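You operate a simulated robot arm through the tools that you are given. There is no shell and no other tool. Be economical: measure what you need, move in short steps, check, and stop when the job is done.

You run a simulated robot arm. Do the job below in one go: nothing can be reset, and whatever is moved stays where it is left.

TASK
Measure the black cradle's middle stud in the length gauge and lay it in the slot for its length.
Fine: the slide goes back.
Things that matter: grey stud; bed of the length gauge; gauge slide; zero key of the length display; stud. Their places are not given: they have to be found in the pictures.

Only the result counts: the job must be done as asked and must still hold three seconds after the hand-in. Knocking over, shifting, dropping, spilling or breaking anything else fails it.

THE ROBOT
A 7-joint arm with a two-finger parallel gripper, fixed in place. Base frame: the origin is at the foot of the arm, x ahead of it, y to its left, z up; the work surface is at about z = 0.022. Readings come in m, rad, newtons and seconds.
With the tool pointing down near the work surface it reaches from about 0.22 to 0.62 m from the base axis. Its first joint turns from -1.152 to 1.152 rad. Payload 2.6 kg.
The tool frame sits at the grasp point between the pads (the TCP): z along the fingers, y along the line on which they close. The tips reach 0.03 m beyond it. Largest opening 0.094 m; finger width 0.028, thickness 0.01; the body of the gripper, 0.05 by 0.096 m, starts 0.055 m behind the TCP.
Orientation is told as [roll, pitch, yaw] about the base's x, y, z axes, in that order, counted from this pose: with the fingers straight down and closing along the base's y, the tool's x points along the base's -x, its y along +y and its z along -z.

THE INTERFACE
- The arm moves only by the tool arm_command. Its argument "series" is a list that holds one entry, the list of rows, each a list of 7 numbers: the opening in per cent of the stroke, from 0 (shut) to 100 (fully open), then the shift along the tool's x, y, z in mm, then the turn, a rotation vector about the tool's x, y, z in rad. In form: [[[grip, x, y, z, rx, ry, rz], ...]]. A call has 1 to 10 rows; each row shifts and turns the commanded pose from where the row before left it, along the tool's axes as they then stand. Each row takes 0.2 s and may step no farther than 0.05 m and 0.15 rad from the row before; otherwise, or with a gripper value out of range, the whole call is refused. Where a pose cannot be reached the arm comes as near as it can. A force on the tool above 70 N (or 10 N above the force at the start of the call, whichever is more), or a blocked arm, ends the call early, and 0.2 s more pass. Each finger travels about 0.072 m/s and halts on what it meets, pressing with about 42 N; the grip force reading is that of the motor and also rises with nothing between the fingers. The clock runs only during rows and for 0.2 s after the last one: add rows that do not move to give the fingers time. It gives the time, the measured TCP pose, the force on the tool (base axes), the opening and the grip force at its end, in the units of the frame above (readings bear some noise), and new pictures: "views" is both (left out), scene, wrist or none.
- Cameras (640 x 400 px; columns grow to the right, rows downward): "scene" is fixed at [0.0405, 0.4338, 0.566]; the picture's right is [-0.75, -0.66, 0.00], its down [-0.36, 0.41, -0.84] and it looks along [0.56, -0.63, -0.54] (base axes); focal length 321 px, centre (320, 200). "wrist" rides on the gripper at [-0.037, 0, -0.058] in the tool frame; the picture's right is [0.00, -1.00, 0.00], its down [0.97, 0.00, -0.24] and it looks along [0.24, 0.00, 0.97] (tool axes); focal length 218 px, centre (320, 200).
- probe_pixels(camera, pixels): for up to 12 pixels [column, row] of the newest picture of that camera ("zoom" is the newest enlarged one), the place [x, y, z] in the base frame of the surface seen there, good to about 0.002 m. No time passes.
- enlarge(camera, box): a new picture of the part [left, top, right, bottom] of that camera's present view, enlarged. No time passes.
- sign_off(): hands the job in; it is judged then, once.

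Work in short steps. Measure before you move; look again where a grasp or a placing could have gone wrong, and mend it. You have 80 turns and 120 pictures in all, those below and enlarged ones among them. Open the gripper and draw the arm clear of the work before you hand the job in, unless the task says otherwise; then end with one line.

The tools are called after ">>>" as name(argument=value, ...) on one line, values as JSON. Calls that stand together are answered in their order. arm_command: Moves the arm, as the interface text tells. Its arguments: {"type":"object","properties":{"series":{"type":"array"},"views":{"type":"string","enum":["both","scene","wrist","none"]}},"required":["series"]} The other tools are called the same way: probe_pixels (camera, pixels) gives the place of the surface under pixels of a picture; enlarge (camera, box) takes an enlarged picture of a part of a camera's view; sign_off () hands the job in.

At the start:

```text
time_s: 0.0
ee_pos: [0.3289, -0.2734, 0.3146]
ee_rot: [-0.001, 0.001, 0.001]
force: [0.1, 0.2, -0.1]
gripper_width: 0.094
gripper_force: 0.0
```

scene: 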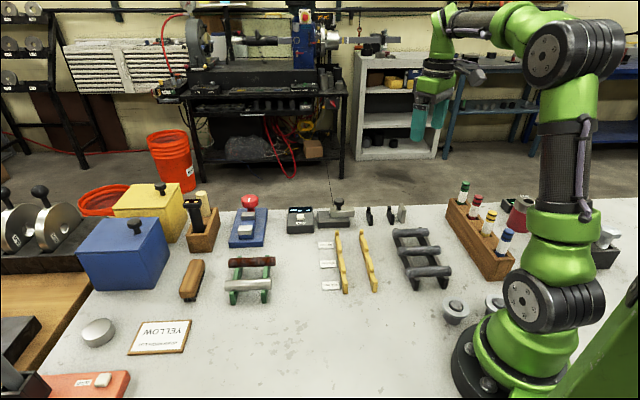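
wrist: 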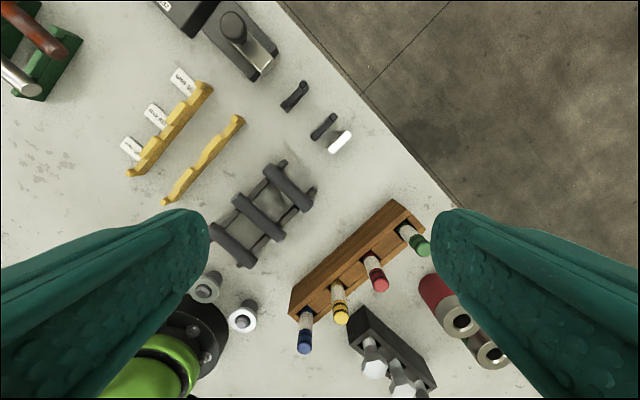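

The black cradle seems to be at scene (420,258), the gauge and display at (320,215), and the yellow slotted rack at (355,262). I enlarge these.

>>> enlarge(camera="scene", box=[280, 180, 460, 300])

>>> enlarge(camera="wrist", box=[110, 0, 370, 280])

```text
3.33 times, centred on (370, 240) of scene
```

zoom: 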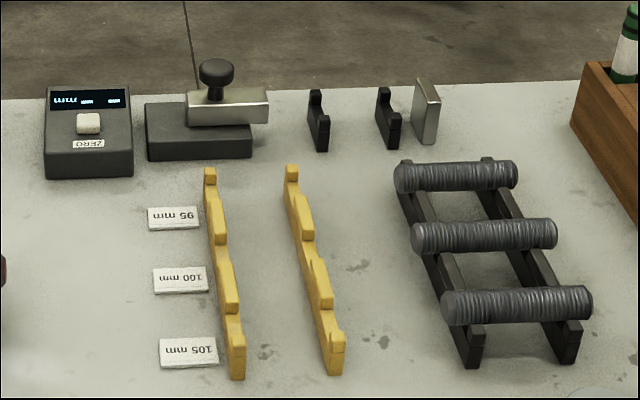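

```text
1.43 times, centred on (240, 140) of wrist
```

zoom: 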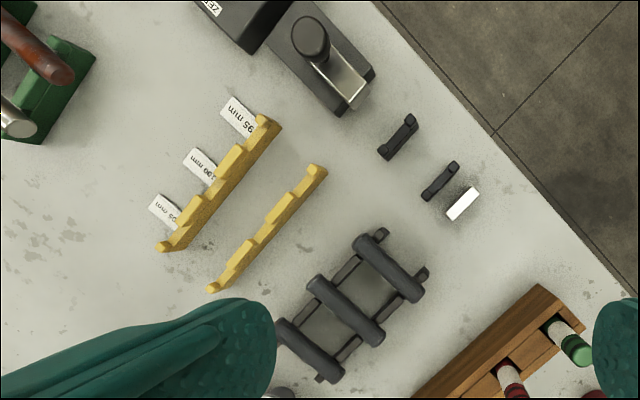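

I read positions of the gauge, rests, anvil, cradle, rack from the scene picture, and enlarge the display.

>>> enlarge(camera="scene", box=[285, 190, 415, 240])

>>> probe_pixels(camera="wrist", pixels=[[234, 26], [262, 60], [288, 102], [318, 130], [340, 142], [234, 246], [260, 217], [289, 190], [137, 174], [206, 88], [168, 200], [238, 121]])

>>> probe_pixels(camera="scene", pixels=[[340, 199], [332, 210], [345, 210], [354, 209], [304, 214], [369, 216], [388, 215], [400, 211], [399, 247], [416, 246], [434, 245], [350, 222]])

```text
4.92 times, centred on (350, 215) of scene
```

zoom: 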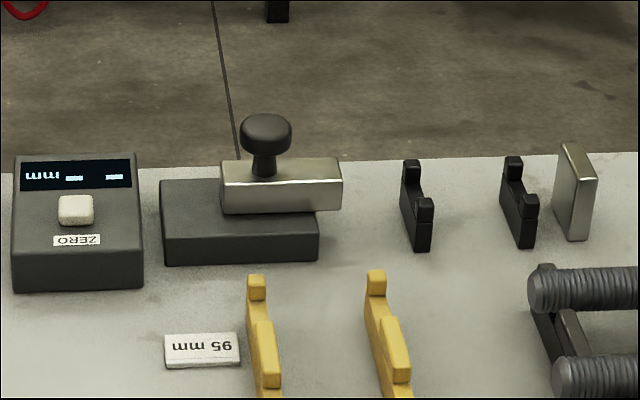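

```text
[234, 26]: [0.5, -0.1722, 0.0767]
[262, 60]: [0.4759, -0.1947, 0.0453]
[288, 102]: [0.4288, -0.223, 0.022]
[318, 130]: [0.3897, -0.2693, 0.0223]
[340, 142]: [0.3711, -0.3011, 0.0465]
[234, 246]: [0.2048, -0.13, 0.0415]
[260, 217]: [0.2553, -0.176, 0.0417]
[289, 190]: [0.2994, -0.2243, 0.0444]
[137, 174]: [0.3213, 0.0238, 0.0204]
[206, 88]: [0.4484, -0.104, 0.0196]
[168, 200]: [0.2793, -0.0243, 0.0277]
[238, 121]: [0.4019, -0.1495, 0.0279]
```

```text
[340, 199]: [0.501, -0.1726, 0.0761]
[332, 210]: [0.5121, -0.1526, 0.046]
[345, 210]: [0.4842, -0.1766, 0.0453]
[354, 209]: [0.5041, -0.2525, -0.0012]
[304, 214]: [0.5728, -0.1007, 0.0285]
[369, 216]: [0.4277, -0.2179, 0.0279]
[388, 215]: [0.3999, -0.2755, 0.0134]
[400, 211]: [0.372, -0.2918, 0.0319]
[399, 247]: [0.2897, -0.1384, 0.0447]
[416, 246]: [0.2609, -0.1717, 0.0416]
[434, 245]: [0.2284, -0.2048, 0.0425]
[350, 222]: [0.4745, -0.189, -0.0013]
```

The display shows dashes, so it isn't zeroed yet. All items lie on the 45° axis; I turn the tool to yaw +45° and go above the gauge for a closer look.

>>> arm_command(series=[[[100, 0, 0, 0, 0, 0, -0.131], [100, 0, 0, 0, 0, 0, -0.131], [100, 0, 0, 0, 0, 0, -0.131], [100, 0, 0, 0, 0, 0, -0.131], [100, 0, 0, 0, 0, 0, -0.131], [100, 0, 0, 0, 0, 0, -0.1304], [100, -35, -15, 10, 0, 0, 0], [100, -35, -15, 10, 0, 0, 0], [100, -35, -10, 10, 0, 0, 0], [100, 0, 0, 0, 0, 0, 0]]])

```text
time_s: 2.2
ee_pos: [0.4322, -0.2271, 0.2842]
ee_rot: [-0.001, 0.0, 0.785]
force: [-0.1, 0.7, -0.4]
gripper_width: 0.0939
gripper_force: 0.1
```

scene: 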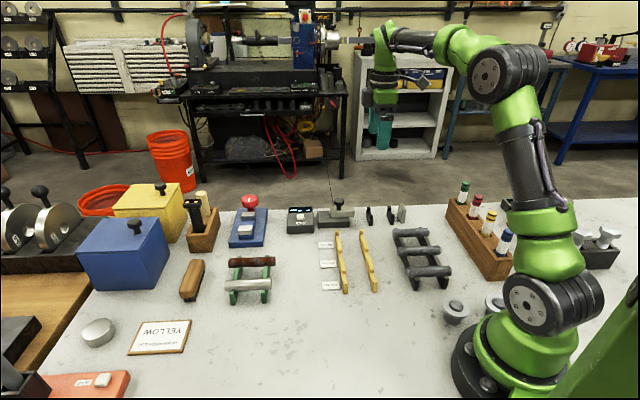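
wrist: 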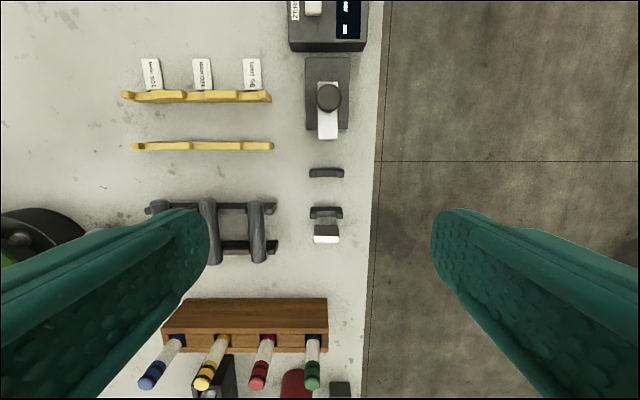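

>>> enlarge(camera="wrist", box=[280, 0, 380, 260])

>>> enlarge(camera="wrist", box=[110, 40, 290, 280])

>>> probe_pixels(camera="wrist", pixels=[[328, 92], [319, 125], [336, 125], [327, 136], [312, 172], [326, 173], [342, 172], [313, 211], [326, 212], [341, 212], [315, 228], [338, 228]])

>>> probe_pixels(camera="wrist", pixels=[[310, 62], [346, 62], [346, 120], [310, 126], [316, 6], [256, 206], [257, 256], [207, 203], [212, 258], [230, 207], [235, 240], [326, 240]])

```text
1.54 times, centred on (330, 130) of wrist
```

zoom: 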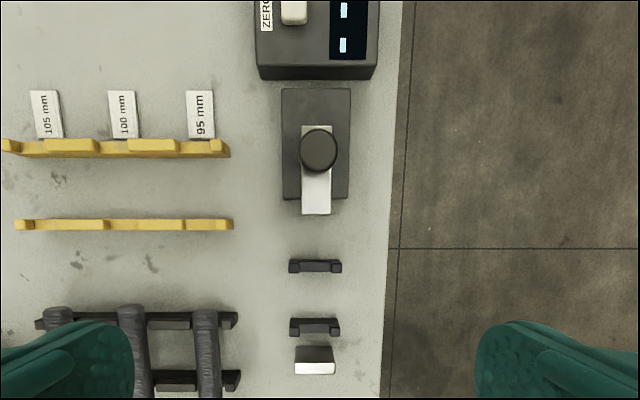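

```text
1.67 times, centred on (200, 160) of wrist
```

zoom: 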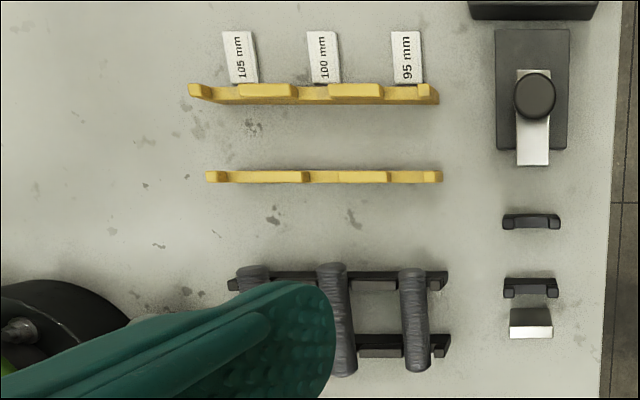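

```text
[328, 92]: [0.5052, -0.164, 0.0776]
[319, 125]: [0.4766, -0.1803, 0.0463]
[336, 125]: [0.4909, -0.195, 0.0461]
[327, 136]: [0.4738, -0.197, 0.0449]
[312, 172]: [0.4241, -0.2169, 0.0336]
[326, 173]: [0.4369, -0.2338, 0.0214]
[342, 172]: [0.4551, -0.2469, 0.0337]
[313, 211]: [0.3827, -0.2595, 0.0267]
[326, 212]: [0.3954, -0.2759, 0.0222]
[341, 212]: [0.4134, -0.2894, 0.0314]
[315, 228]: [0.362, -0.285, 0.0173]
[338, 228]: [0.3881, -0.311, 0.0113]
```

```text
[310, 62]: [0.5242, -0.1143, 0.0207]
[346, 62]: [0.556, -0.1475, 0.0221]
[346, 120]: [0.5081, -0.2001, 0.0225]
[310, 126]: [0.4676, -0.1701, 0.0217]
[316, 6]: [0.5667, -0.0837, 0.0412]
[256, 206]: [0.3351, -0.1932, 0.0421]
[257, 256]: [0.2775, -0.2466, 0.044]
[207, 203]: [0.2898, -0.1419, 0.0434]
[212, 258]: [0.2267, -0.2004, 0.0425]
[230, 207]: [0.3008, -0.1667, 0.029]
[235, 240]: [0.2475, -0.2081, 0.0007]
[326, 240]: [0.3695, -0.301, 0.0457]
```

I check the green cradle, other items and gauge detail before acting.

>>> enlarge(camera="scene", box=[170, 180, 290, 310])

>>> enlarge(camera="scene", box=[310, 190, 410, 232])

```text
3.08 times, centred on (230, 245) of scene
```

zoom: 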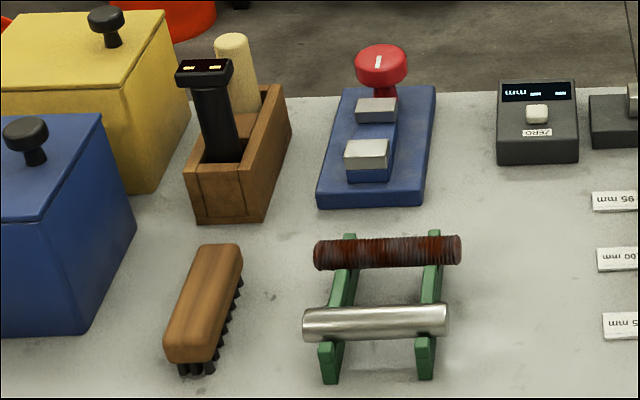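

```text
6.40 times, centred on (360, 211) of scene
```

zoom: 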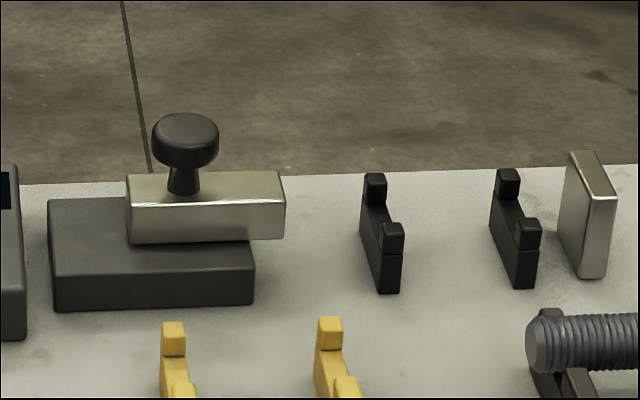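

The bar of the slide looks narrow enough to pass between the rest prongs to the anvil, so zeroing would be done with the slide shut on the anvil. I move above the knob near (0.502,-0.169) and look.

>>> arm_command(series=[[[70, -30, -4, 30, 0, 0, 0], [70, -30, -4, 40, 0, 0, 0], [70, -31, 0, 40, 0, 0, 0], [70, 0, 0, 24, 0, 0, 0], [70, 0, 0, 0, 0, 0, 0]]])

```text
refused: row 2 steps farther than a row can; nothing moved
```

The step was a bit too long, so I split it smaller.

>>> arm_command(series=[[[70, -30, -4, 30, 0, 0, 0], [70, -30, -4, 30, 0, 0, 0], [70, -31, 0, 30, 0, 0, 0], [70, 0, 0, 40, 0, 0, 0], [70, 0, 0, 0, 0, 0, 0]]])

```text
time_s: 3.4
ee_pos: [0.5021, -0.1673, 0.1564]
ee_rot: [0.0, 0.0, 0.785]
force: [-0.8, 0.6, -0.7]
gripper_width: 0.0656
gripper_force: 0.1
```

scene: 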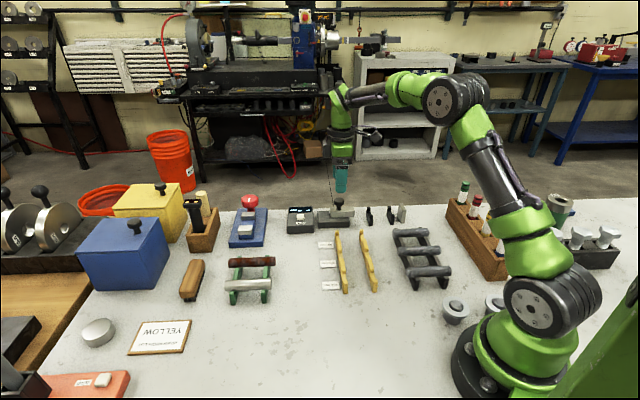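
wrist: 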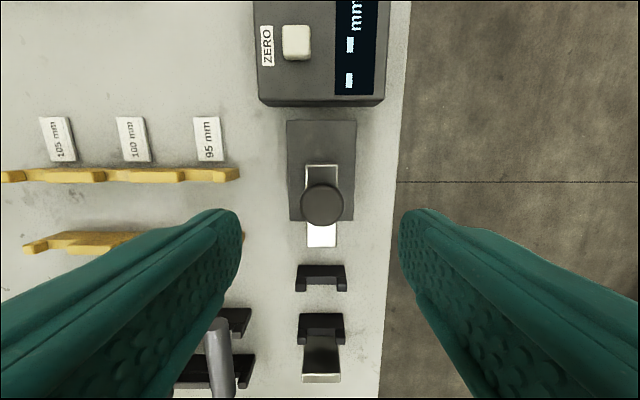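

I probe the knob (322,205), bar, rests, anvil, and the zero key (296,42).

>>> probe_pixels(camera="wrist", pixels=[[322, 204], [302, 204], [342, 204], [322, 240], [296, 42], [290, 84], [345, 140], [321, 285], [300, 276], [343, 274], [322, 366], [322, 350]])

```text
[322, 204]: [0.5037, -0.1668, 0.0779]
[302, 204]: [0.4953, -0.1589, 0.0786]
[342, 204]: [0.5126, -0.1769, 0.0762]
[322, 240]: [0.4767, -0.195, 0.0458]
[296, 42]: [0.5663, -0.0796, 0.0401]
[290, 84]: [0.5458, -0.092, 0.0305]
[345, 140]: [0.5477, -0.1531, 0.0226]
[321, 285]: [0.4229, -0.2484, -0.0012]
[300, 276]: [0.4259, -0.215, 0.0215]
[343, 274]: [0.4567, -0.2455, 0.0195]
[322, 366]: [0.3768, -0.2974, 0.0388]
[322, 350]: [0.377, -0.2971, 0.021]
```

The knob is 25 mm wide, centred at (0.5037,-0.1668), top at z 0.078. The table reads z≈0 by probe (rests 0.0215 floor). I lower around the knob (TCP z 0.088) and close gently.

>>> arm_command(series=[[[60, -1.5, -0.8, 34, 0, 0, 0], [60, 0, 0, 34, 0, 0, 0], [60, 0, 0, 0, 0, 0, 0], [20, 0, 0, 0, 0, 0, 0], [20, 0, 0, 0, 0, 0, 0], [20, 0, 0, 0, 0, 0, 0]]], views="wrist")

>>> probe_pixels(camera="scene", pixels=[[300, 300], [330, 330], [390, 280], [370, 236]])

```text
time_s: 4.8
ee_pos: [0.5019, -0.1678, 0.0888]
ee_rot: [0.0, -0.001, 0.787]
force: [7.1, -5.6, -6.7]
gripper_width: 0.0294
gripper_force: 45.5
```

wrist: 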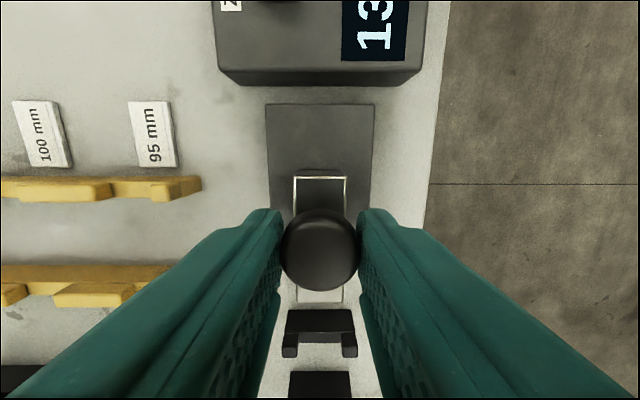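

```text
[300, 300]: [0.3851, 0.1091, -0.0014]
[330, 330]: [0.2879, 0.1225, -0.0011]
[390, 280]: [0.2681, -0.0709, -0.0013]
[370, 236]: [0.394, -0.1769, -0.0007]
```

Gripped. The display woke up and reads "13…"; I enlarge it.

>>> arm_command(series=[[[20, 0, 0, 0, 0, 0, 0]]], views="scene")

>>> enlarge(camera="scene", box=[280, 195, 360, 245])

```text
time_s: 5.2
ee_pos: [0.5023, -0.1684, 0.088]
ee_rot: [-0.001, -0.002, 0.785]
force: [10.7, -7.9, -8.0]
gripper_width: 0.0295
gripper_force: 45.2
```

scene: 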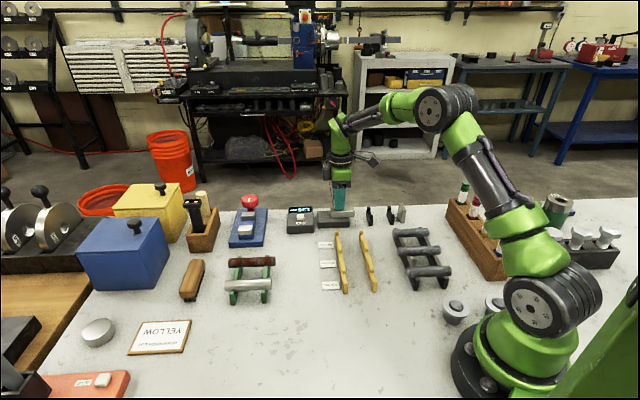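

```text
8.00 times, centred on (320, 220) of scene
```

zoom: 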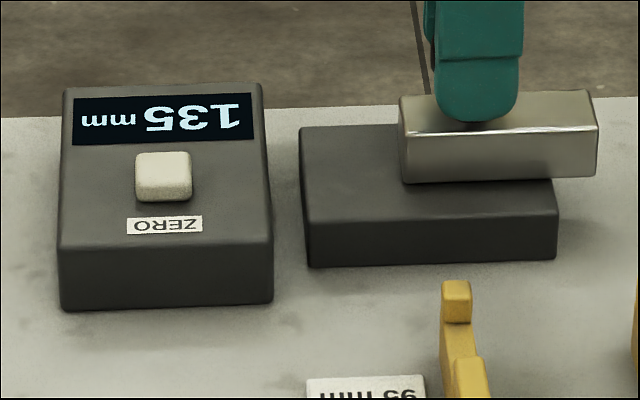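

The display reads 135 mm; the probed gap is about 142, so it is off and must be zeroed against the anvil. I push the slide (tool +x) about 120 mm, then check.

>>> arm_command(series=[[[20, 20, 0, 0, 0, 0, 0], [20, 25, 0, 0, 0, 0, 0], [20, 25, 0, 0, 0, 0, 0], [20, 25, 0, 0, 0, 0, 0], [20, 20, 0, 0, 0, 0, 0], [20, 0, 0, 0, 0, 0, 0]]], views="scene")

>>> enlarge(camera="scene", box=[280, 180, 420, 250])

```text
time_s: 6.6
ee_pos: [0.4195, -0.2484, 0.0861]
ee_rot: [0.002, 0.0, 0.784]
force: [-0.8, -0.7, -0.1]
gripper_width: 0.019
gripper_force: 0.1
```

scene: 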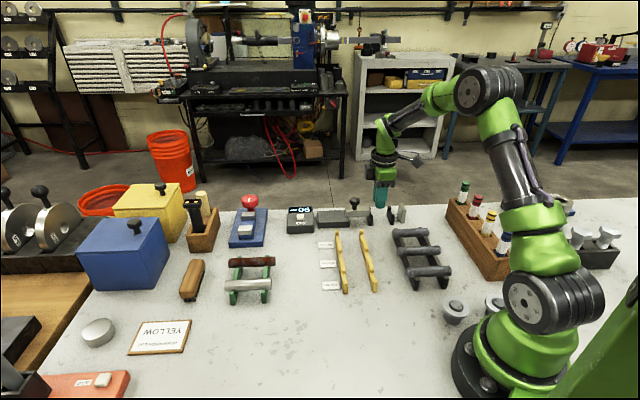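

```text
4.57 times, centred on (350, 215) of scene
```

zoom: 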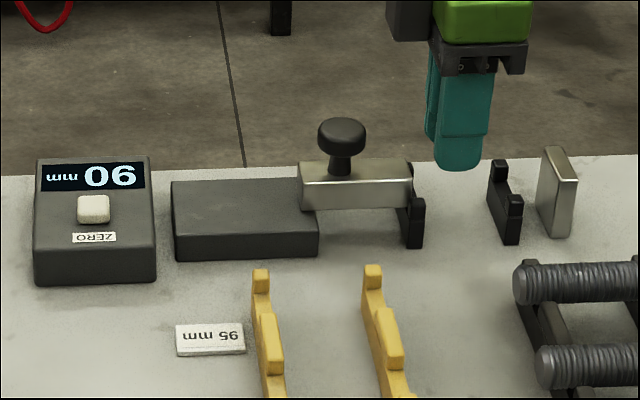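

The slide moved 45 mm (display 90) then the fingers slipped off over the knob; either it hit an end stop or went too fast. I lift and look from above to measure the real gap.

>>> arm_command(series=[[[60, 0, 0, -40, 0, 0, 0], [60, -20, 0, -40, 0, 0, 0], [60, -20, 0, -20, 0, 0, 0], [60, 0, 0, 0, 0, 0, 0]]], views="wrist")

>>> enlarge(camera="wrist", box=[240, 80, 400, 380])

```text
time_s: 7.6
ee_pos: [0.45, -0.2205, 0.1855]
ee_rot: [-0.001, 0.001, 0.784]
force: [0.3, -0.5, -0.5]
gripper_width: 0.0563
gripper_force: 0.0
```

wrist: 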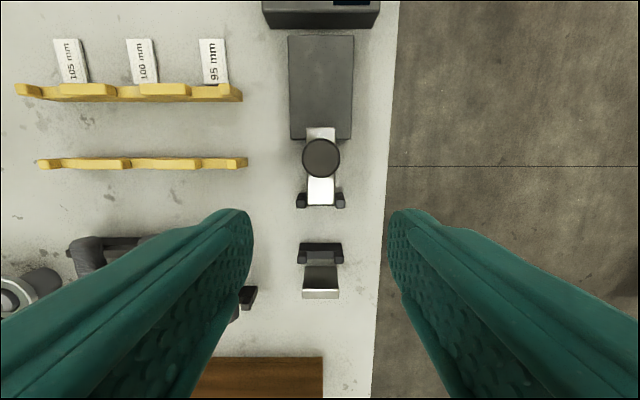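

```text
1.33 times, centred on (320, 230) of wrist
```

zoom: 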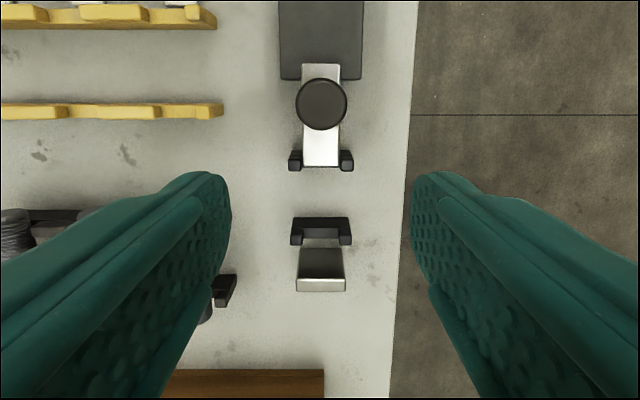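

>>> probe_pixels(camera="wrist", pixels=[[320, 200], [320, 204], [315, 202], [325, 202], [320, 275], [320, 282], [320, 286], [320, 292], [320, 296], [320, 131], [303, 256], [340, 256]])

```text
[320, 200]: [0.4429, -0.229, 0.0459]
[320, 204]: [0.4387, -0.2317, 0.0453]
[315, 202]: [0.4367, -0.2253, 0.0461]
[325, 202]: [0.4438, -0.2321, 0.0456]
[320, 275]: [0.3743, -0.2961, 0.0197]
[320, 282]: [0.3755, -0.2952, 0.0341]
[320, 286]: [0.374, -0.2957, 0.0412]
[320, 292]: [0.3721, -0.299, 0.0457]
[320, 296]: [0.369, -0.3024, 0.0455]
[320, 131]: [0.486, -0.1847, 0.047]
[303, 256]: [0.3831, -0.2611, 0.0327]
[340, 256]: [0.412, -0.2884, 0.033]
```

The probed gap (≈90 mm) matches the display's 90, and the bar's rear is at the base's edge, so this looks like the end stop. I regrip the knob, nudge it forward to verify the stop.

>>> arm_command(series=[[[60, -31, -1, 20, 0, 0, 0], [60, 0, 0, 40, 0, 0, 0], [60, 0, 0, 41, 0, 0, 0], [60, 0, 0, 0, 0, 0, 0], [20, 0, 0, 0, 0, 0, 0], [20, 0, 0, 0, 0, 0, 0], [20, 0, 0, 0, 0, 0, 0], [20, 2, 0, 0, 0, 0, 0], [20, 2, 0, 0, 0, 0, 0], [20, 0, 0, 0, 0, 0, 0]]], views="scene")

>>> enlarge(camera="scene", box=[280, 180, 420, 250])

```text
time_s: 9.8
ee_pos: [0.4721, -0.1985, 0.0851]
ee_rot: [-0.001, -0.007, 0.792]
force: [25.5, 13.0, -15.5]
gripper_width: 0.0294
gripper_force: 44.8
```

scene: 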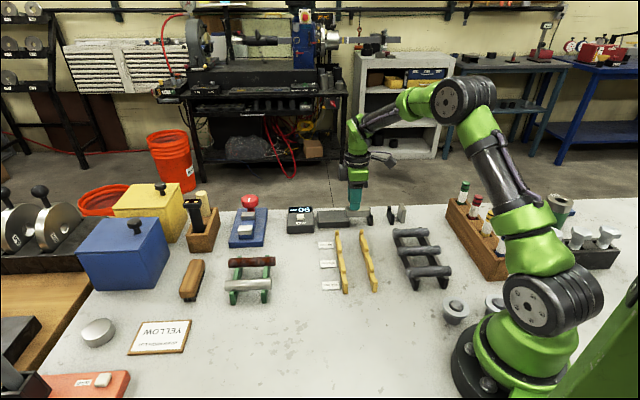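

```text
4.57 times, centred on (350, 215) of scene
```

zoom: 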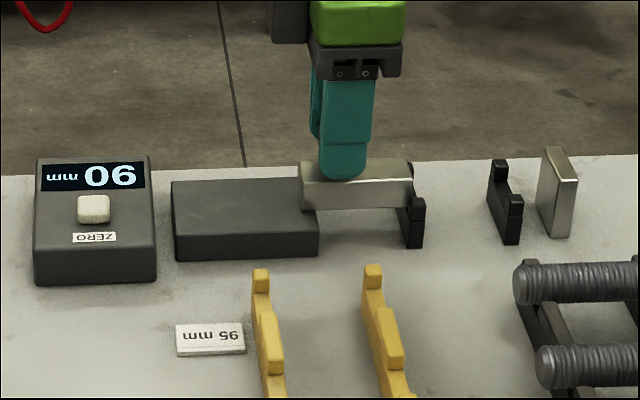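

It's a firm end stop at 90 and the reading agrees with geometry, so zeroing isn't needed. I draw the slide back about 46 mm, release and lift.

>>> arm_command(series=[[[20, -10, 0, 0, 0, 0, 0], [20, -10, 0, 0, 0, 0, 0], [20, -10, 0, 0, 0, 0, 0], [20, -10, 0, 0, 0, 0, 0], [20, -8, 0, 0, 0, 0, 0], [20, 0, 0, 0, 0, 0, 0], [60, 0, 0, 0, 0, 0, 0], [60, 0, 0, 0, 0, 0, 0], [60, 0, 0, -40, 0, 0, 0], [60, 0, 0, -40, 0, 0, 0]]], views="scene")

>>> enlarge(camera="scene", box=[280, 180, 420, 250])

```text
time_s: 12.0
ee_pos: [0.5031, -0.1678, 0.166]
ee_rot: [0.001, 0.0, 0.785]
force: [0.7, 0.0, -0.2]
gripper_width: 0.0565
gripper_force: 0.0
```

scene: 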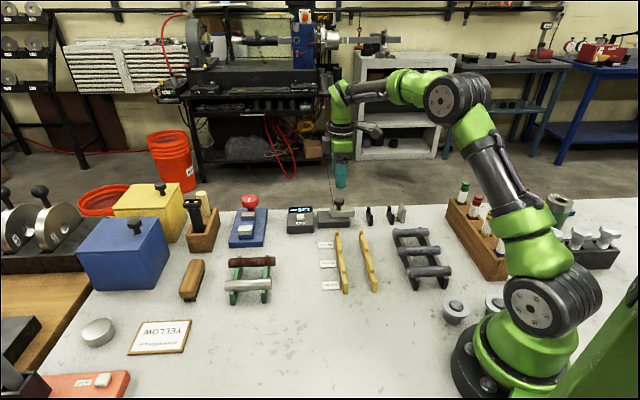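

```text
4.57 times, centred on (350, 215) of scene
```

zoom: 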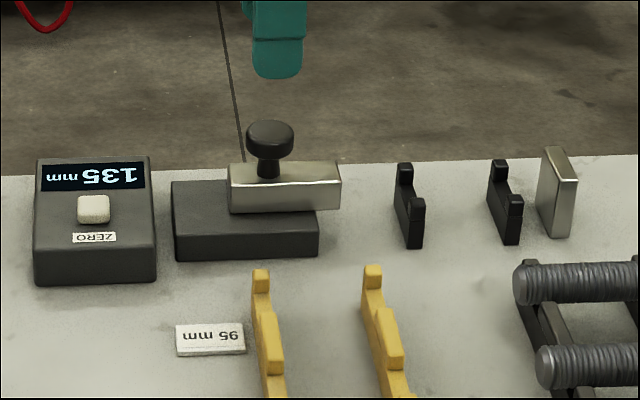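

The slide is back at 135. I move up and over the black cradle's middle stud (about (0.258,-0.171)).

>>> arm_command(series=[[[60, 0, 0, -45, 0, 0, 0], [60, 34, 34, 0, 0, 0, 0], [60, 34, 34, 0, 0, 0, 0], [60, 34, 34, 0, 0, 0, 0], [60, 34, 34, 0, 0, 0, 0], [60, 10, 35, 0, 0, 0, 0], [60, 0, 0, 0, 0, 0, 0]]], views="wrist")

>>> enlarge(camera="wrist", box=[220, 80, 420, 300])

```text
time_s: 13.6
ee_pos: [0.2783, -0.1495, 0.2101]
ee_rot: [0.0, -0.001, 0.785]
force: [-0.7, -0.1, 0.8]
gripper_width: 0.0565
gripper_force: 0.1
```

wrist: 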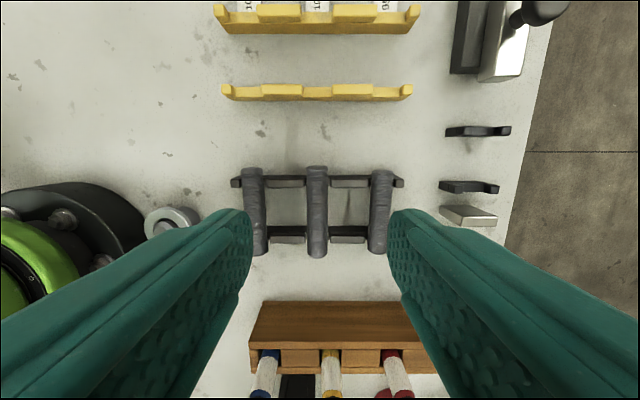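

```text
1.82 times, centred on (320, 190) of wrist
```

zoom: 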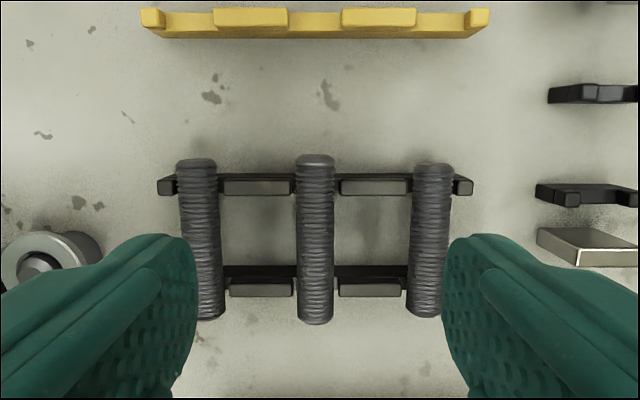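

>>> probe_pixels(camera="wrist", pixels=[[317, 169], [317, 174], [317, 212], [317, 252], [317, 255], [309, 200], [326, 200], [381, 212], [254, 212], [340, 182], [340, 236], [345, 210]])

```text
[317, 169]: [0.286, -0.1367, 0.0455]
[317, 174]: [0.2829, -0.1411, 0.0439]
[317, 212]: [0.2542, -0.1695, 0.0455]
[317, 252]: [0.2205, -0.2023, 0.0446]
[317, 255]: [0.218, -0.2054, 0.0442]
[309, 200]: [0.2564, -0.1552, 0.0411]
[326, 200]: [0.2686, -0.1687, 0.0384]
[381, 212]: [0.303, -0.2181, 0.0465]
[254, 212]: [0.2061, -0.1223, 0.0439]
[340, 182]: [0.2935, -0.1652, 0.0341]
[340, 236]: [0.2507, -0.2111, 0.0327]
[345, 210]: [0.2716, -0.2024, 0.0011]
```

Middle stud: axis v≈-0.2997, centre ≈(0.252,-0.171), top z 0.045, about 97–100 mm long; neighbours 68 mm off. I descend with 56 mm opening to z≈0.047 and close.

>>> arm_command(series=[[[60, 33.6, 2.8, 30, 0, 0, 0], [60, 0, 0, 45, 0, 0, 0], [60, 0, 0, 45, 0, 0, 0], [60, 0, 0, 43, 0, 0, 0], [60, 0, 0, 0, 0, 0, 0], [10, 0, 0, 0, 0, 0, 0], [10, 0, 0, 0, 0, 0, 0], [10, 0, 0, 0, 0, 0, 0]]])

```text
time_s: 15.4
ee_pos: [0.2513, -0.1719, 0.0441]
ee_rot: [0.0, 0.0, 0.786]
force: [-0.2, 0.4, -0.1]
gripper_width: 0.0227
gripper_force: 41.3
```

scene: 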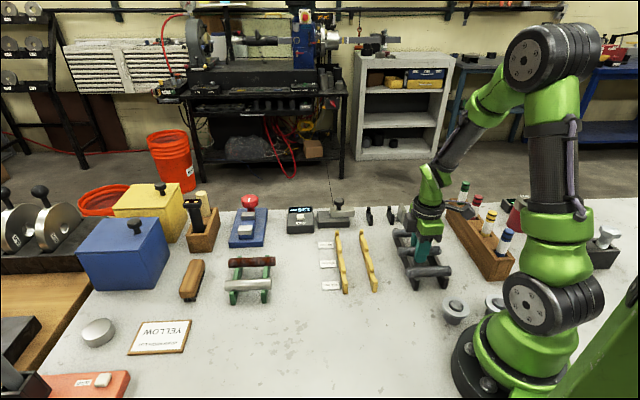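
wrist: 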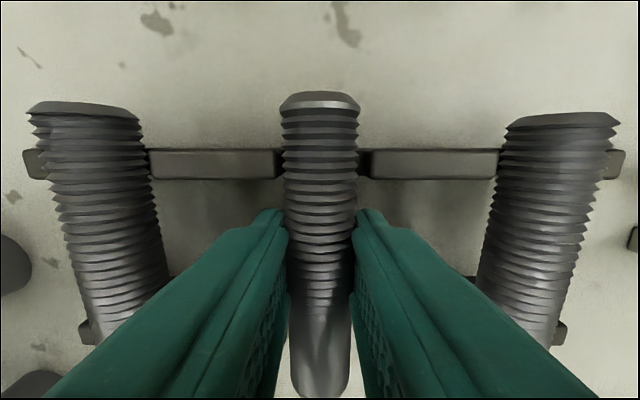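

The stud is gripped (22.7 mm). I lift it and carry it above the gauge bed (rests at u≈-0.147 and -0.087, v≈-0.4746), then look before lowering.

>>> arm_command(series=[[[10, 0, 0, -30, 0, 0, 0], [10, 0, 0, -40, 0, 0, 0], [10, -14, -44, 0, 0, 0, 0], [10, -14, -44, 0, 0, 0, 0], [10, -14, -44, 0, 0, 0, 0], [10, -14, -43.4, 0, 0, 0, 0], [10, 0, 0, 0, 0, 0, 0], [10, 0, 0, 0, 0, 0, 0]]])

>>> enlarge(camera="scene", box=[330, 180, 430, 240])

```text
time_s: 17.2
ee_pos: [0.4157, -0.2564, 0.1197]
ee_rot: [0.001, 0.002, 0.786]
force: [0.6, 0.0, 0.9]
gripper_width: 0.0095
gripper_force: 0.1
```

scene: 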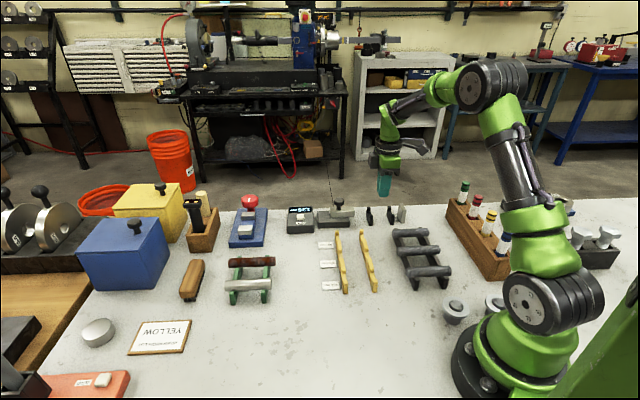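
wrist: 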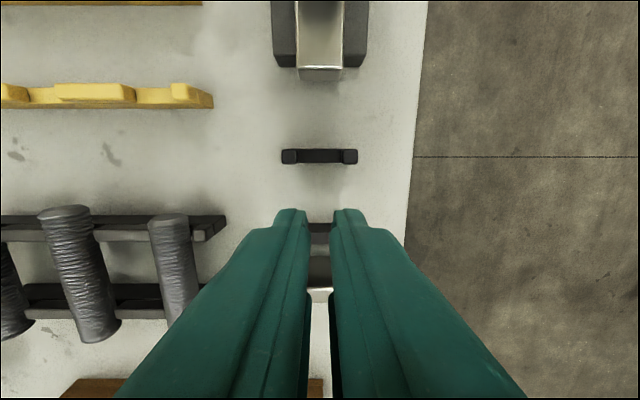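

```text
6.40 times, centred on (380, 210) of scene
```

zoom: 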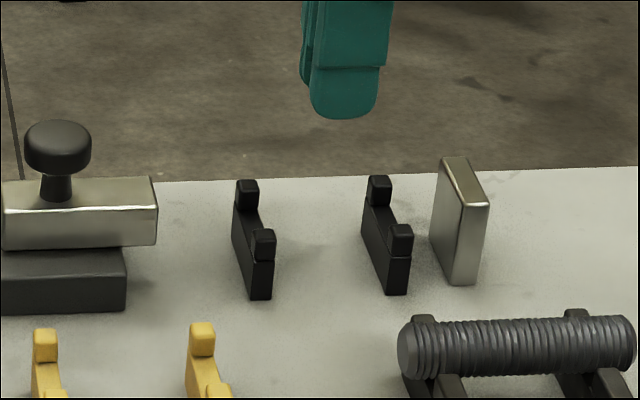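

The fingers closed to 9.5 mm: the stud slipped out, apparently staying at the cradle. I go back over the cradle and check how it lies.

>>> arm_command(series=[[[60, 0, 0, -45, 0, 0, 0], [60, 0, 44, -40, 0, 0, 0], [60, 6, 44, 0, 0, 0, 0], [60, 6, 44, 0, 0, 0, 0], [60, 7, 43, 0, 0, 0, 0], [60, 0, 0, 0, 0, 0, 0]]])

>>> enlarge(camera="scene", box=[370, 210, 470, 300])

>>> enlarge(camera="wrist", box=[220, 80, 420, 300])

```text
refused: row 2 steps farther than a row can; nothing moved
```

```text
4.44 times, centred on (420, 255) of scene
```

zoom: 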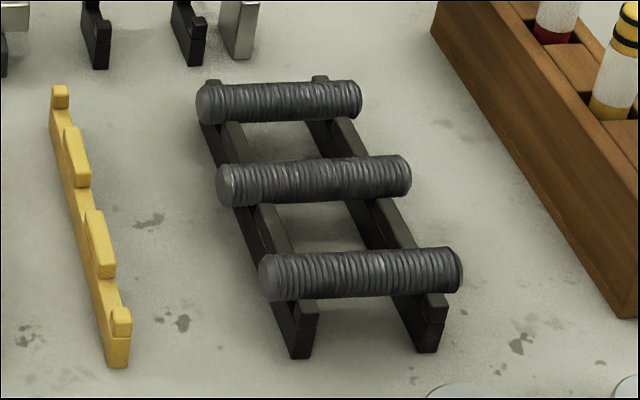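

```text
1.82 times, centred on (320, 190) of wrist
```

zoom: 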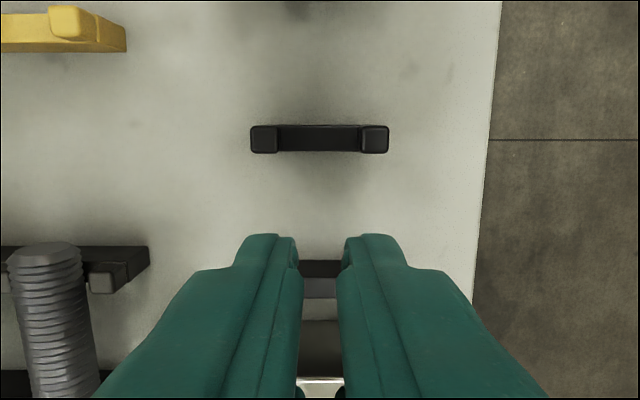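

The stud lies well in the cradle's middle slot. I return in shorter steps.

>>> arm_command(series=[[[60, 0, 0, -45, 0, 0, 0], [60, 0, 0, -40, 0, 0, 0], [60, 6, 44, 0, 0, 0, 0], [60, 6, 44, 0, 0, 0, 0], [60, 6, 44, 0, 0, 0, 0], [60, 6, 43, 0, 0, 0, 0], [60, 0, 0, 0, 0, 0, 0]]], views="wrist")

>>> enlarge(camera="wrist", box=[220, 80, 420, 300])

```text
time_s: 18.8
ee_pos: [0.2753, -0.1481, 0.203]
ee_rot: [0.0, -0.001, 0.784]
force: [0.8, 0.4, -0.1]
gripper_width: 0.0566
gripper_force: 0.2
```

wrist: 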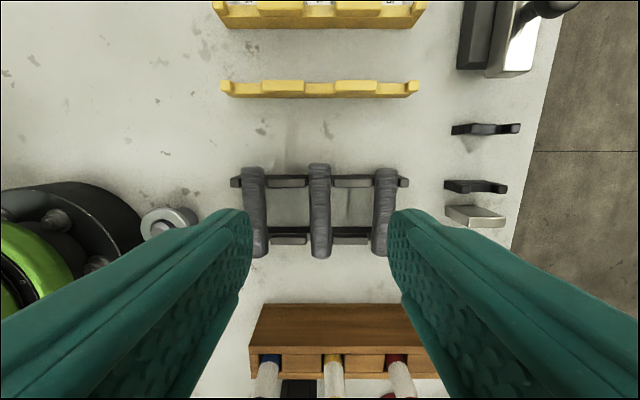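

```text
1.82 times, centred on (320, 190) of wrist
```

zoom: 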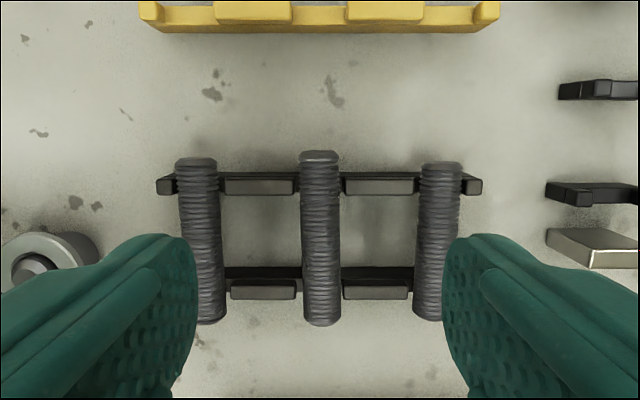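

>>> probe_pixels(camera="wrist", pixels=[[320, 164], [320, 167], [320, 190], [320, 212], [320, 235], [320, 254], [320, 257], [345, 200], [345, 212]])

```text
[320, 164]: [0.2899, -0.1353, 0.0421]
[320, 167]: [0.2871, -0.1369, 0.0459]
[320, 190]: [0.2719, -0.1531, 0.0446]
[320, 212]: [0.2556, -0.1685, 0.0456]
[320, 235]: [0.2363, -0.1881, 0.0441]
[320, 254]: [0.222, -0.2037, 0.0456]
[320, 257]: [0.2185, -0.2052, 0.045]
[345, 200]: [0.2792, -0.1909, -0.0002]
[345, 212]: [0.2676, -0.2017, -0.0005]
```

Stud spans u -0.109 to -0.009 (≈100 mm), axis v -0.300. This time I grip deeper (TCP z≈0.038, tips 8 mm above the table at z≈0), close fully with dwell, and lift slowly.

>>> arm_command(series=[[[60, 30.5, 0, 30, 0, 0, 0], [60, 0, 0, 45, 0, 0, 0], [60, 0, 0, 45, 0, 0, 0], [60, 0, 0, 35, 0, 0, 0], [60, 0, 0, 10, 0, 0, 0], [60, 0, 0, 0, 0, 0, 0], [0, 0, 0, 0, 0, 0, 0], [0, 0, 0, 0, 0, 0, 0], [0, 0, 0, 0, 0, 0, 0], [0, 0, 0, 0, 0, 0, 0]]], views="none")

>>> arm_command(series=[[[0, 0, 0, -2, 0, 0, 0], [0, 0, 0, -3, 0, 0, 0], [0, 0, 0, -4, 0, 0, 0], [0, 0, 0, -5, 0, 0, 0], [0, 0, 0, -6, 0, 0, 0], [0, 0, 0, -6, 0, 0, 0], [0, 0, 0, 0, 0, 0, 0]]], views="wrist")

```text
time_s: 21.0
ee_pos: [0.2556, -0.172, 0.0377]
ee_rot: [-0.001, 0.001, 0.786]
force: [0.3, 0.7, -1.5]
gripper_width: 0.0277
gripper_force: 41.7
```

```text
time_s: 22.6
ee_pos: [0.255, -0.1723, 0.0639]
ee_rot: [-0.001, 0.001, 0.789]
force: [0.5, -0.5, -3.6]
gripper_width: 0.0275
gripper_force: 41.8
```

wrist: 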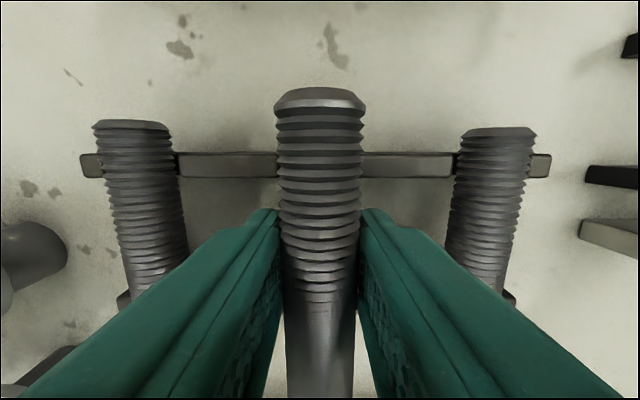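

The stud is held and lifted clear. I raise further and carry it above the gauge bed at moderate speed.

>>> arm_command(series=[[[0, 0, 0, -10, 0, 0, 0], [0, 0, 0, -15, 0, 0, 0], [0, 0, -10, -15, 0, 0, 0], [0, -9, -25, 0, 0, 0, 0], [0, -9, -28, 0, 0, 0, 0], [0, -9, -28, 0, 0, 0, 0], [0, -9, -28, 0, 0, 0, 0], [0, -9, -28, 0, 0, 0, 0], [0, -9.5, -25, 0, 0, 0, 0], [0, 0, 0, 0, 0, 0, 0]]])

>>> enlarge(camera="wrist", box=[200, 0, 440, 300])

>>> enlarge(camera="scene", box=[330, 180, 430, 240])

```text
time_s: 24.8
ee_pos: [0.4157, -0.2529, 0.1024]
ee_rot: [0.0, -0.001, 0.786]
force: [-0.2, 0.8, -4.0]
gripper_width: 0.0274
gripper_force: 41.6
```

scene: 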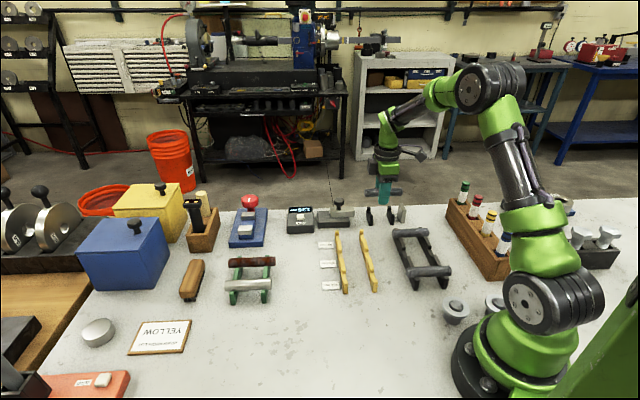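
wrist: 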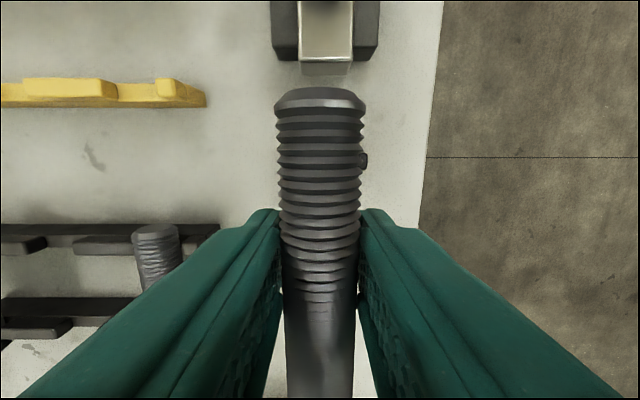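

```text
1.33 times, centred on (320, 150) of wrist
```

zoom: 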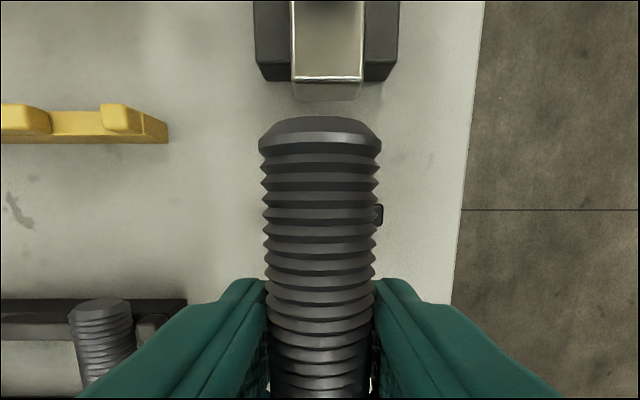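

```text
6.40 times, centred on (380, 210) of scene
```

zoom: 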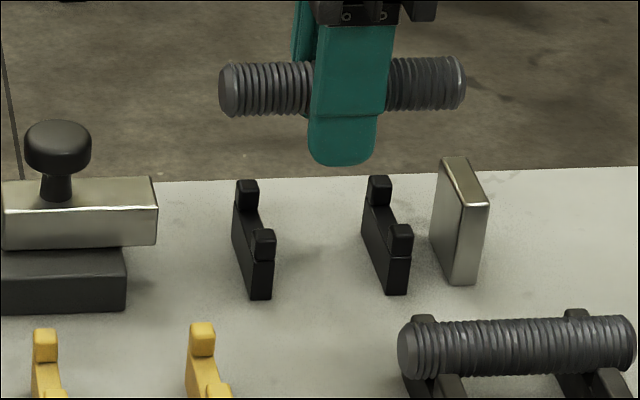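

The stud is carried level. In the wrist picture the gauge bar is centred at col 325.5 versus stud 320, about 2.2 mm toward -y(tool). I correct and lower to just above the bed.

>>> arm_command(series=[[[0, 0, -2.2, 0, 0, 0, 0], [0, 0, 0, 20, 0, 0, 0], [0, 0, 0, 20, 0, 0, 0], [0, 0, 0, 8, 0, 0, 0], [0, 0, 0, 0, 0, 0, 0]]])

>>> enlarge(camera="scene", box=[330, 180, 430, 240])

```text
time_s: 26.0
ee_pos: [0.4154, -0.2565, 0.0551]
ee_rot: [-0.001, -0.001, 0.784]
force: [-0.4, -0.6, -3.0]
gripper_width: 0.0271
gripper_force: 41.7
```

scene: 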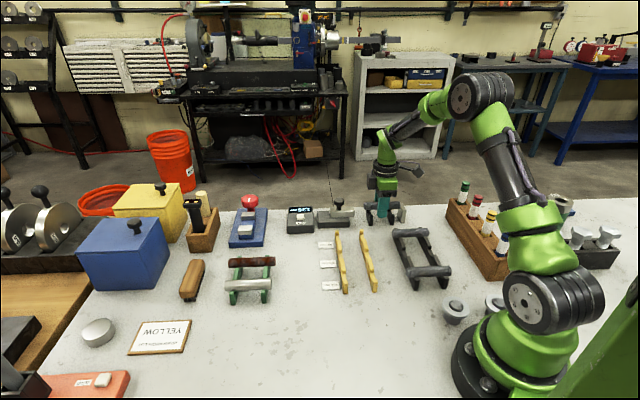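
wrist: 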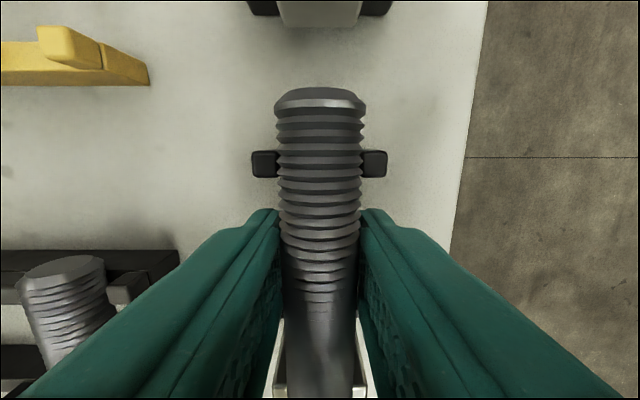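

```text
6.40 times, centred on (380, 210) of scene
```

zoom: 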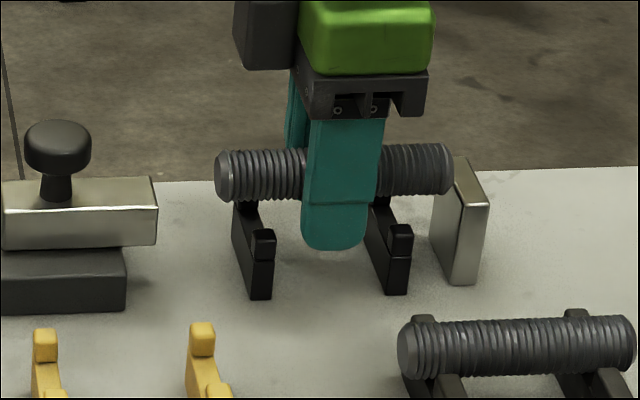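

The prongs (264,164) and (374,164) are symmetric about the stud. I check the stud's far end versus the anvil.

>>> probe_pixels(camera="zoom", pixels=[[447, 160], [440, 150], [444, 190], [440, 172], [465, 175], [485, 204], [222, 175], [230, 155], [235, 195], [475, 240], [446, 165]])

>>> probe_pixels(camera="wrist", pixels=[[320, 100], [320, 108], [280, 380], [362, 380], [278, 350], [280, 392]])

```text
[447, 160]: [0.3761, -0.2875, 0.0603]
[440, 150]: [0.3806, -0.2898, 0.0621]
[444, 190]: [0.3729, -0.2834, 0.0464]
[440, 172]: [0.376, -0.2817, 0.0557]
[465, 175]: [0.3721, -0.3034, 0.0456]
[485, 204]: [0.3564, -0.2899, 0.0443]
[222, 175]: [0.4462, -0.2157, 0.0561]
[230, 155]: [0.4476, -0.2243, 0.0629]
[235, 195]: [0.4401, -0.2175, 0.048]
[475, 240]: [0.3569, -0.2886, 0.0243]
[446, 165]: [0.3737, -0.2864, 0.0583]
```

```text
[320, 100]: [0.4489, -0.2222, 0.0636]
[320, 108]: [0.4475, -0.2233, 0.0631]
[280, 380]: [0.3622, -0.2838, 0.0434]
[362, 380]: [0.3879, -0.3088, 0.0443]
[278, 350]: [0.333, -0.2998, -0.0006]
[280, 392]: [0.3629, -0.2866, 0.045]
```

About 6 mm clearance to the anvil. I lower 17 mm in small steps and release.

>>> arm_command(series=[[[0, 0, 0, 8, 0, 0, 0], [0, 0, 0, 5, 0, 0, 0], [0, 0, 0, 2, 0, 0, 0], [0, 0, 0, 1.5, 0, 0, 0], [0, 0, 0, 0, 0, 0, 0]]])

>>> enlarge(camera="scene", box=[330, 180, 430, 240])

```text
time_s: 27.2
ee_pos: [0.4166, -0.2569, 0.04]
ee_rot: [0.0, -0.001, 0.785]
force: [-0.6, -0.2, -3.1]
gripper_width: 0.0274
gripper_force: 41.5
```

scene: 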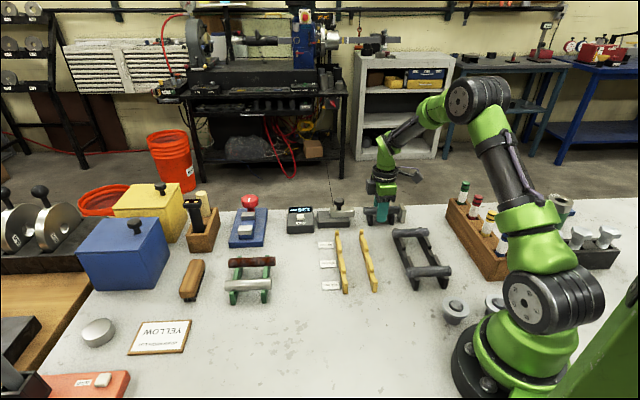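
wrist: 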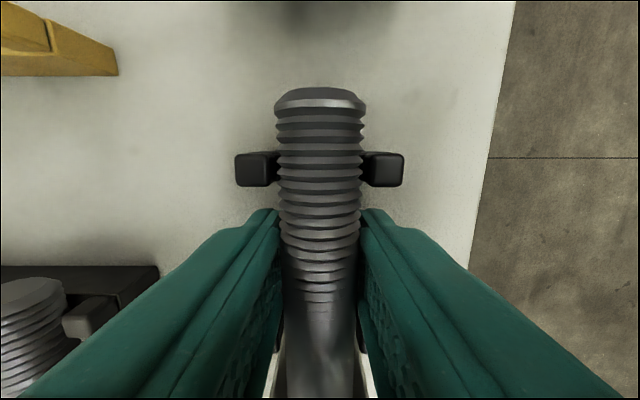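

```text
6.40 times, centred on (380, 210) of scene
```

zoom: 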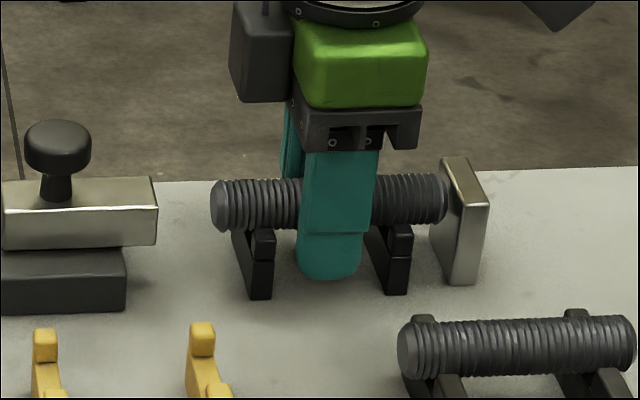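

Force is still just the stud's weight; I lower another 2.5 mm to contact.

>>> arm_command(series=[[[0, 0, 0, 1, 0, 0, 0], [0, 0, 0, 1, 0, 0, 0], [0, 0, 0, 0.5, 0, 0, 0], [0, 0, 0, 0, 0, 0, 0]]], views="none")

```text
time_s: 28.2
ee_pos: [0.4169, -0.256, 0.0375]
ee_rot: [0.0, 0.0, 0.785]
force: [0.4, 1.0, -1.9]
gripper_width: 0.0273
gripper_force: 41.9
```

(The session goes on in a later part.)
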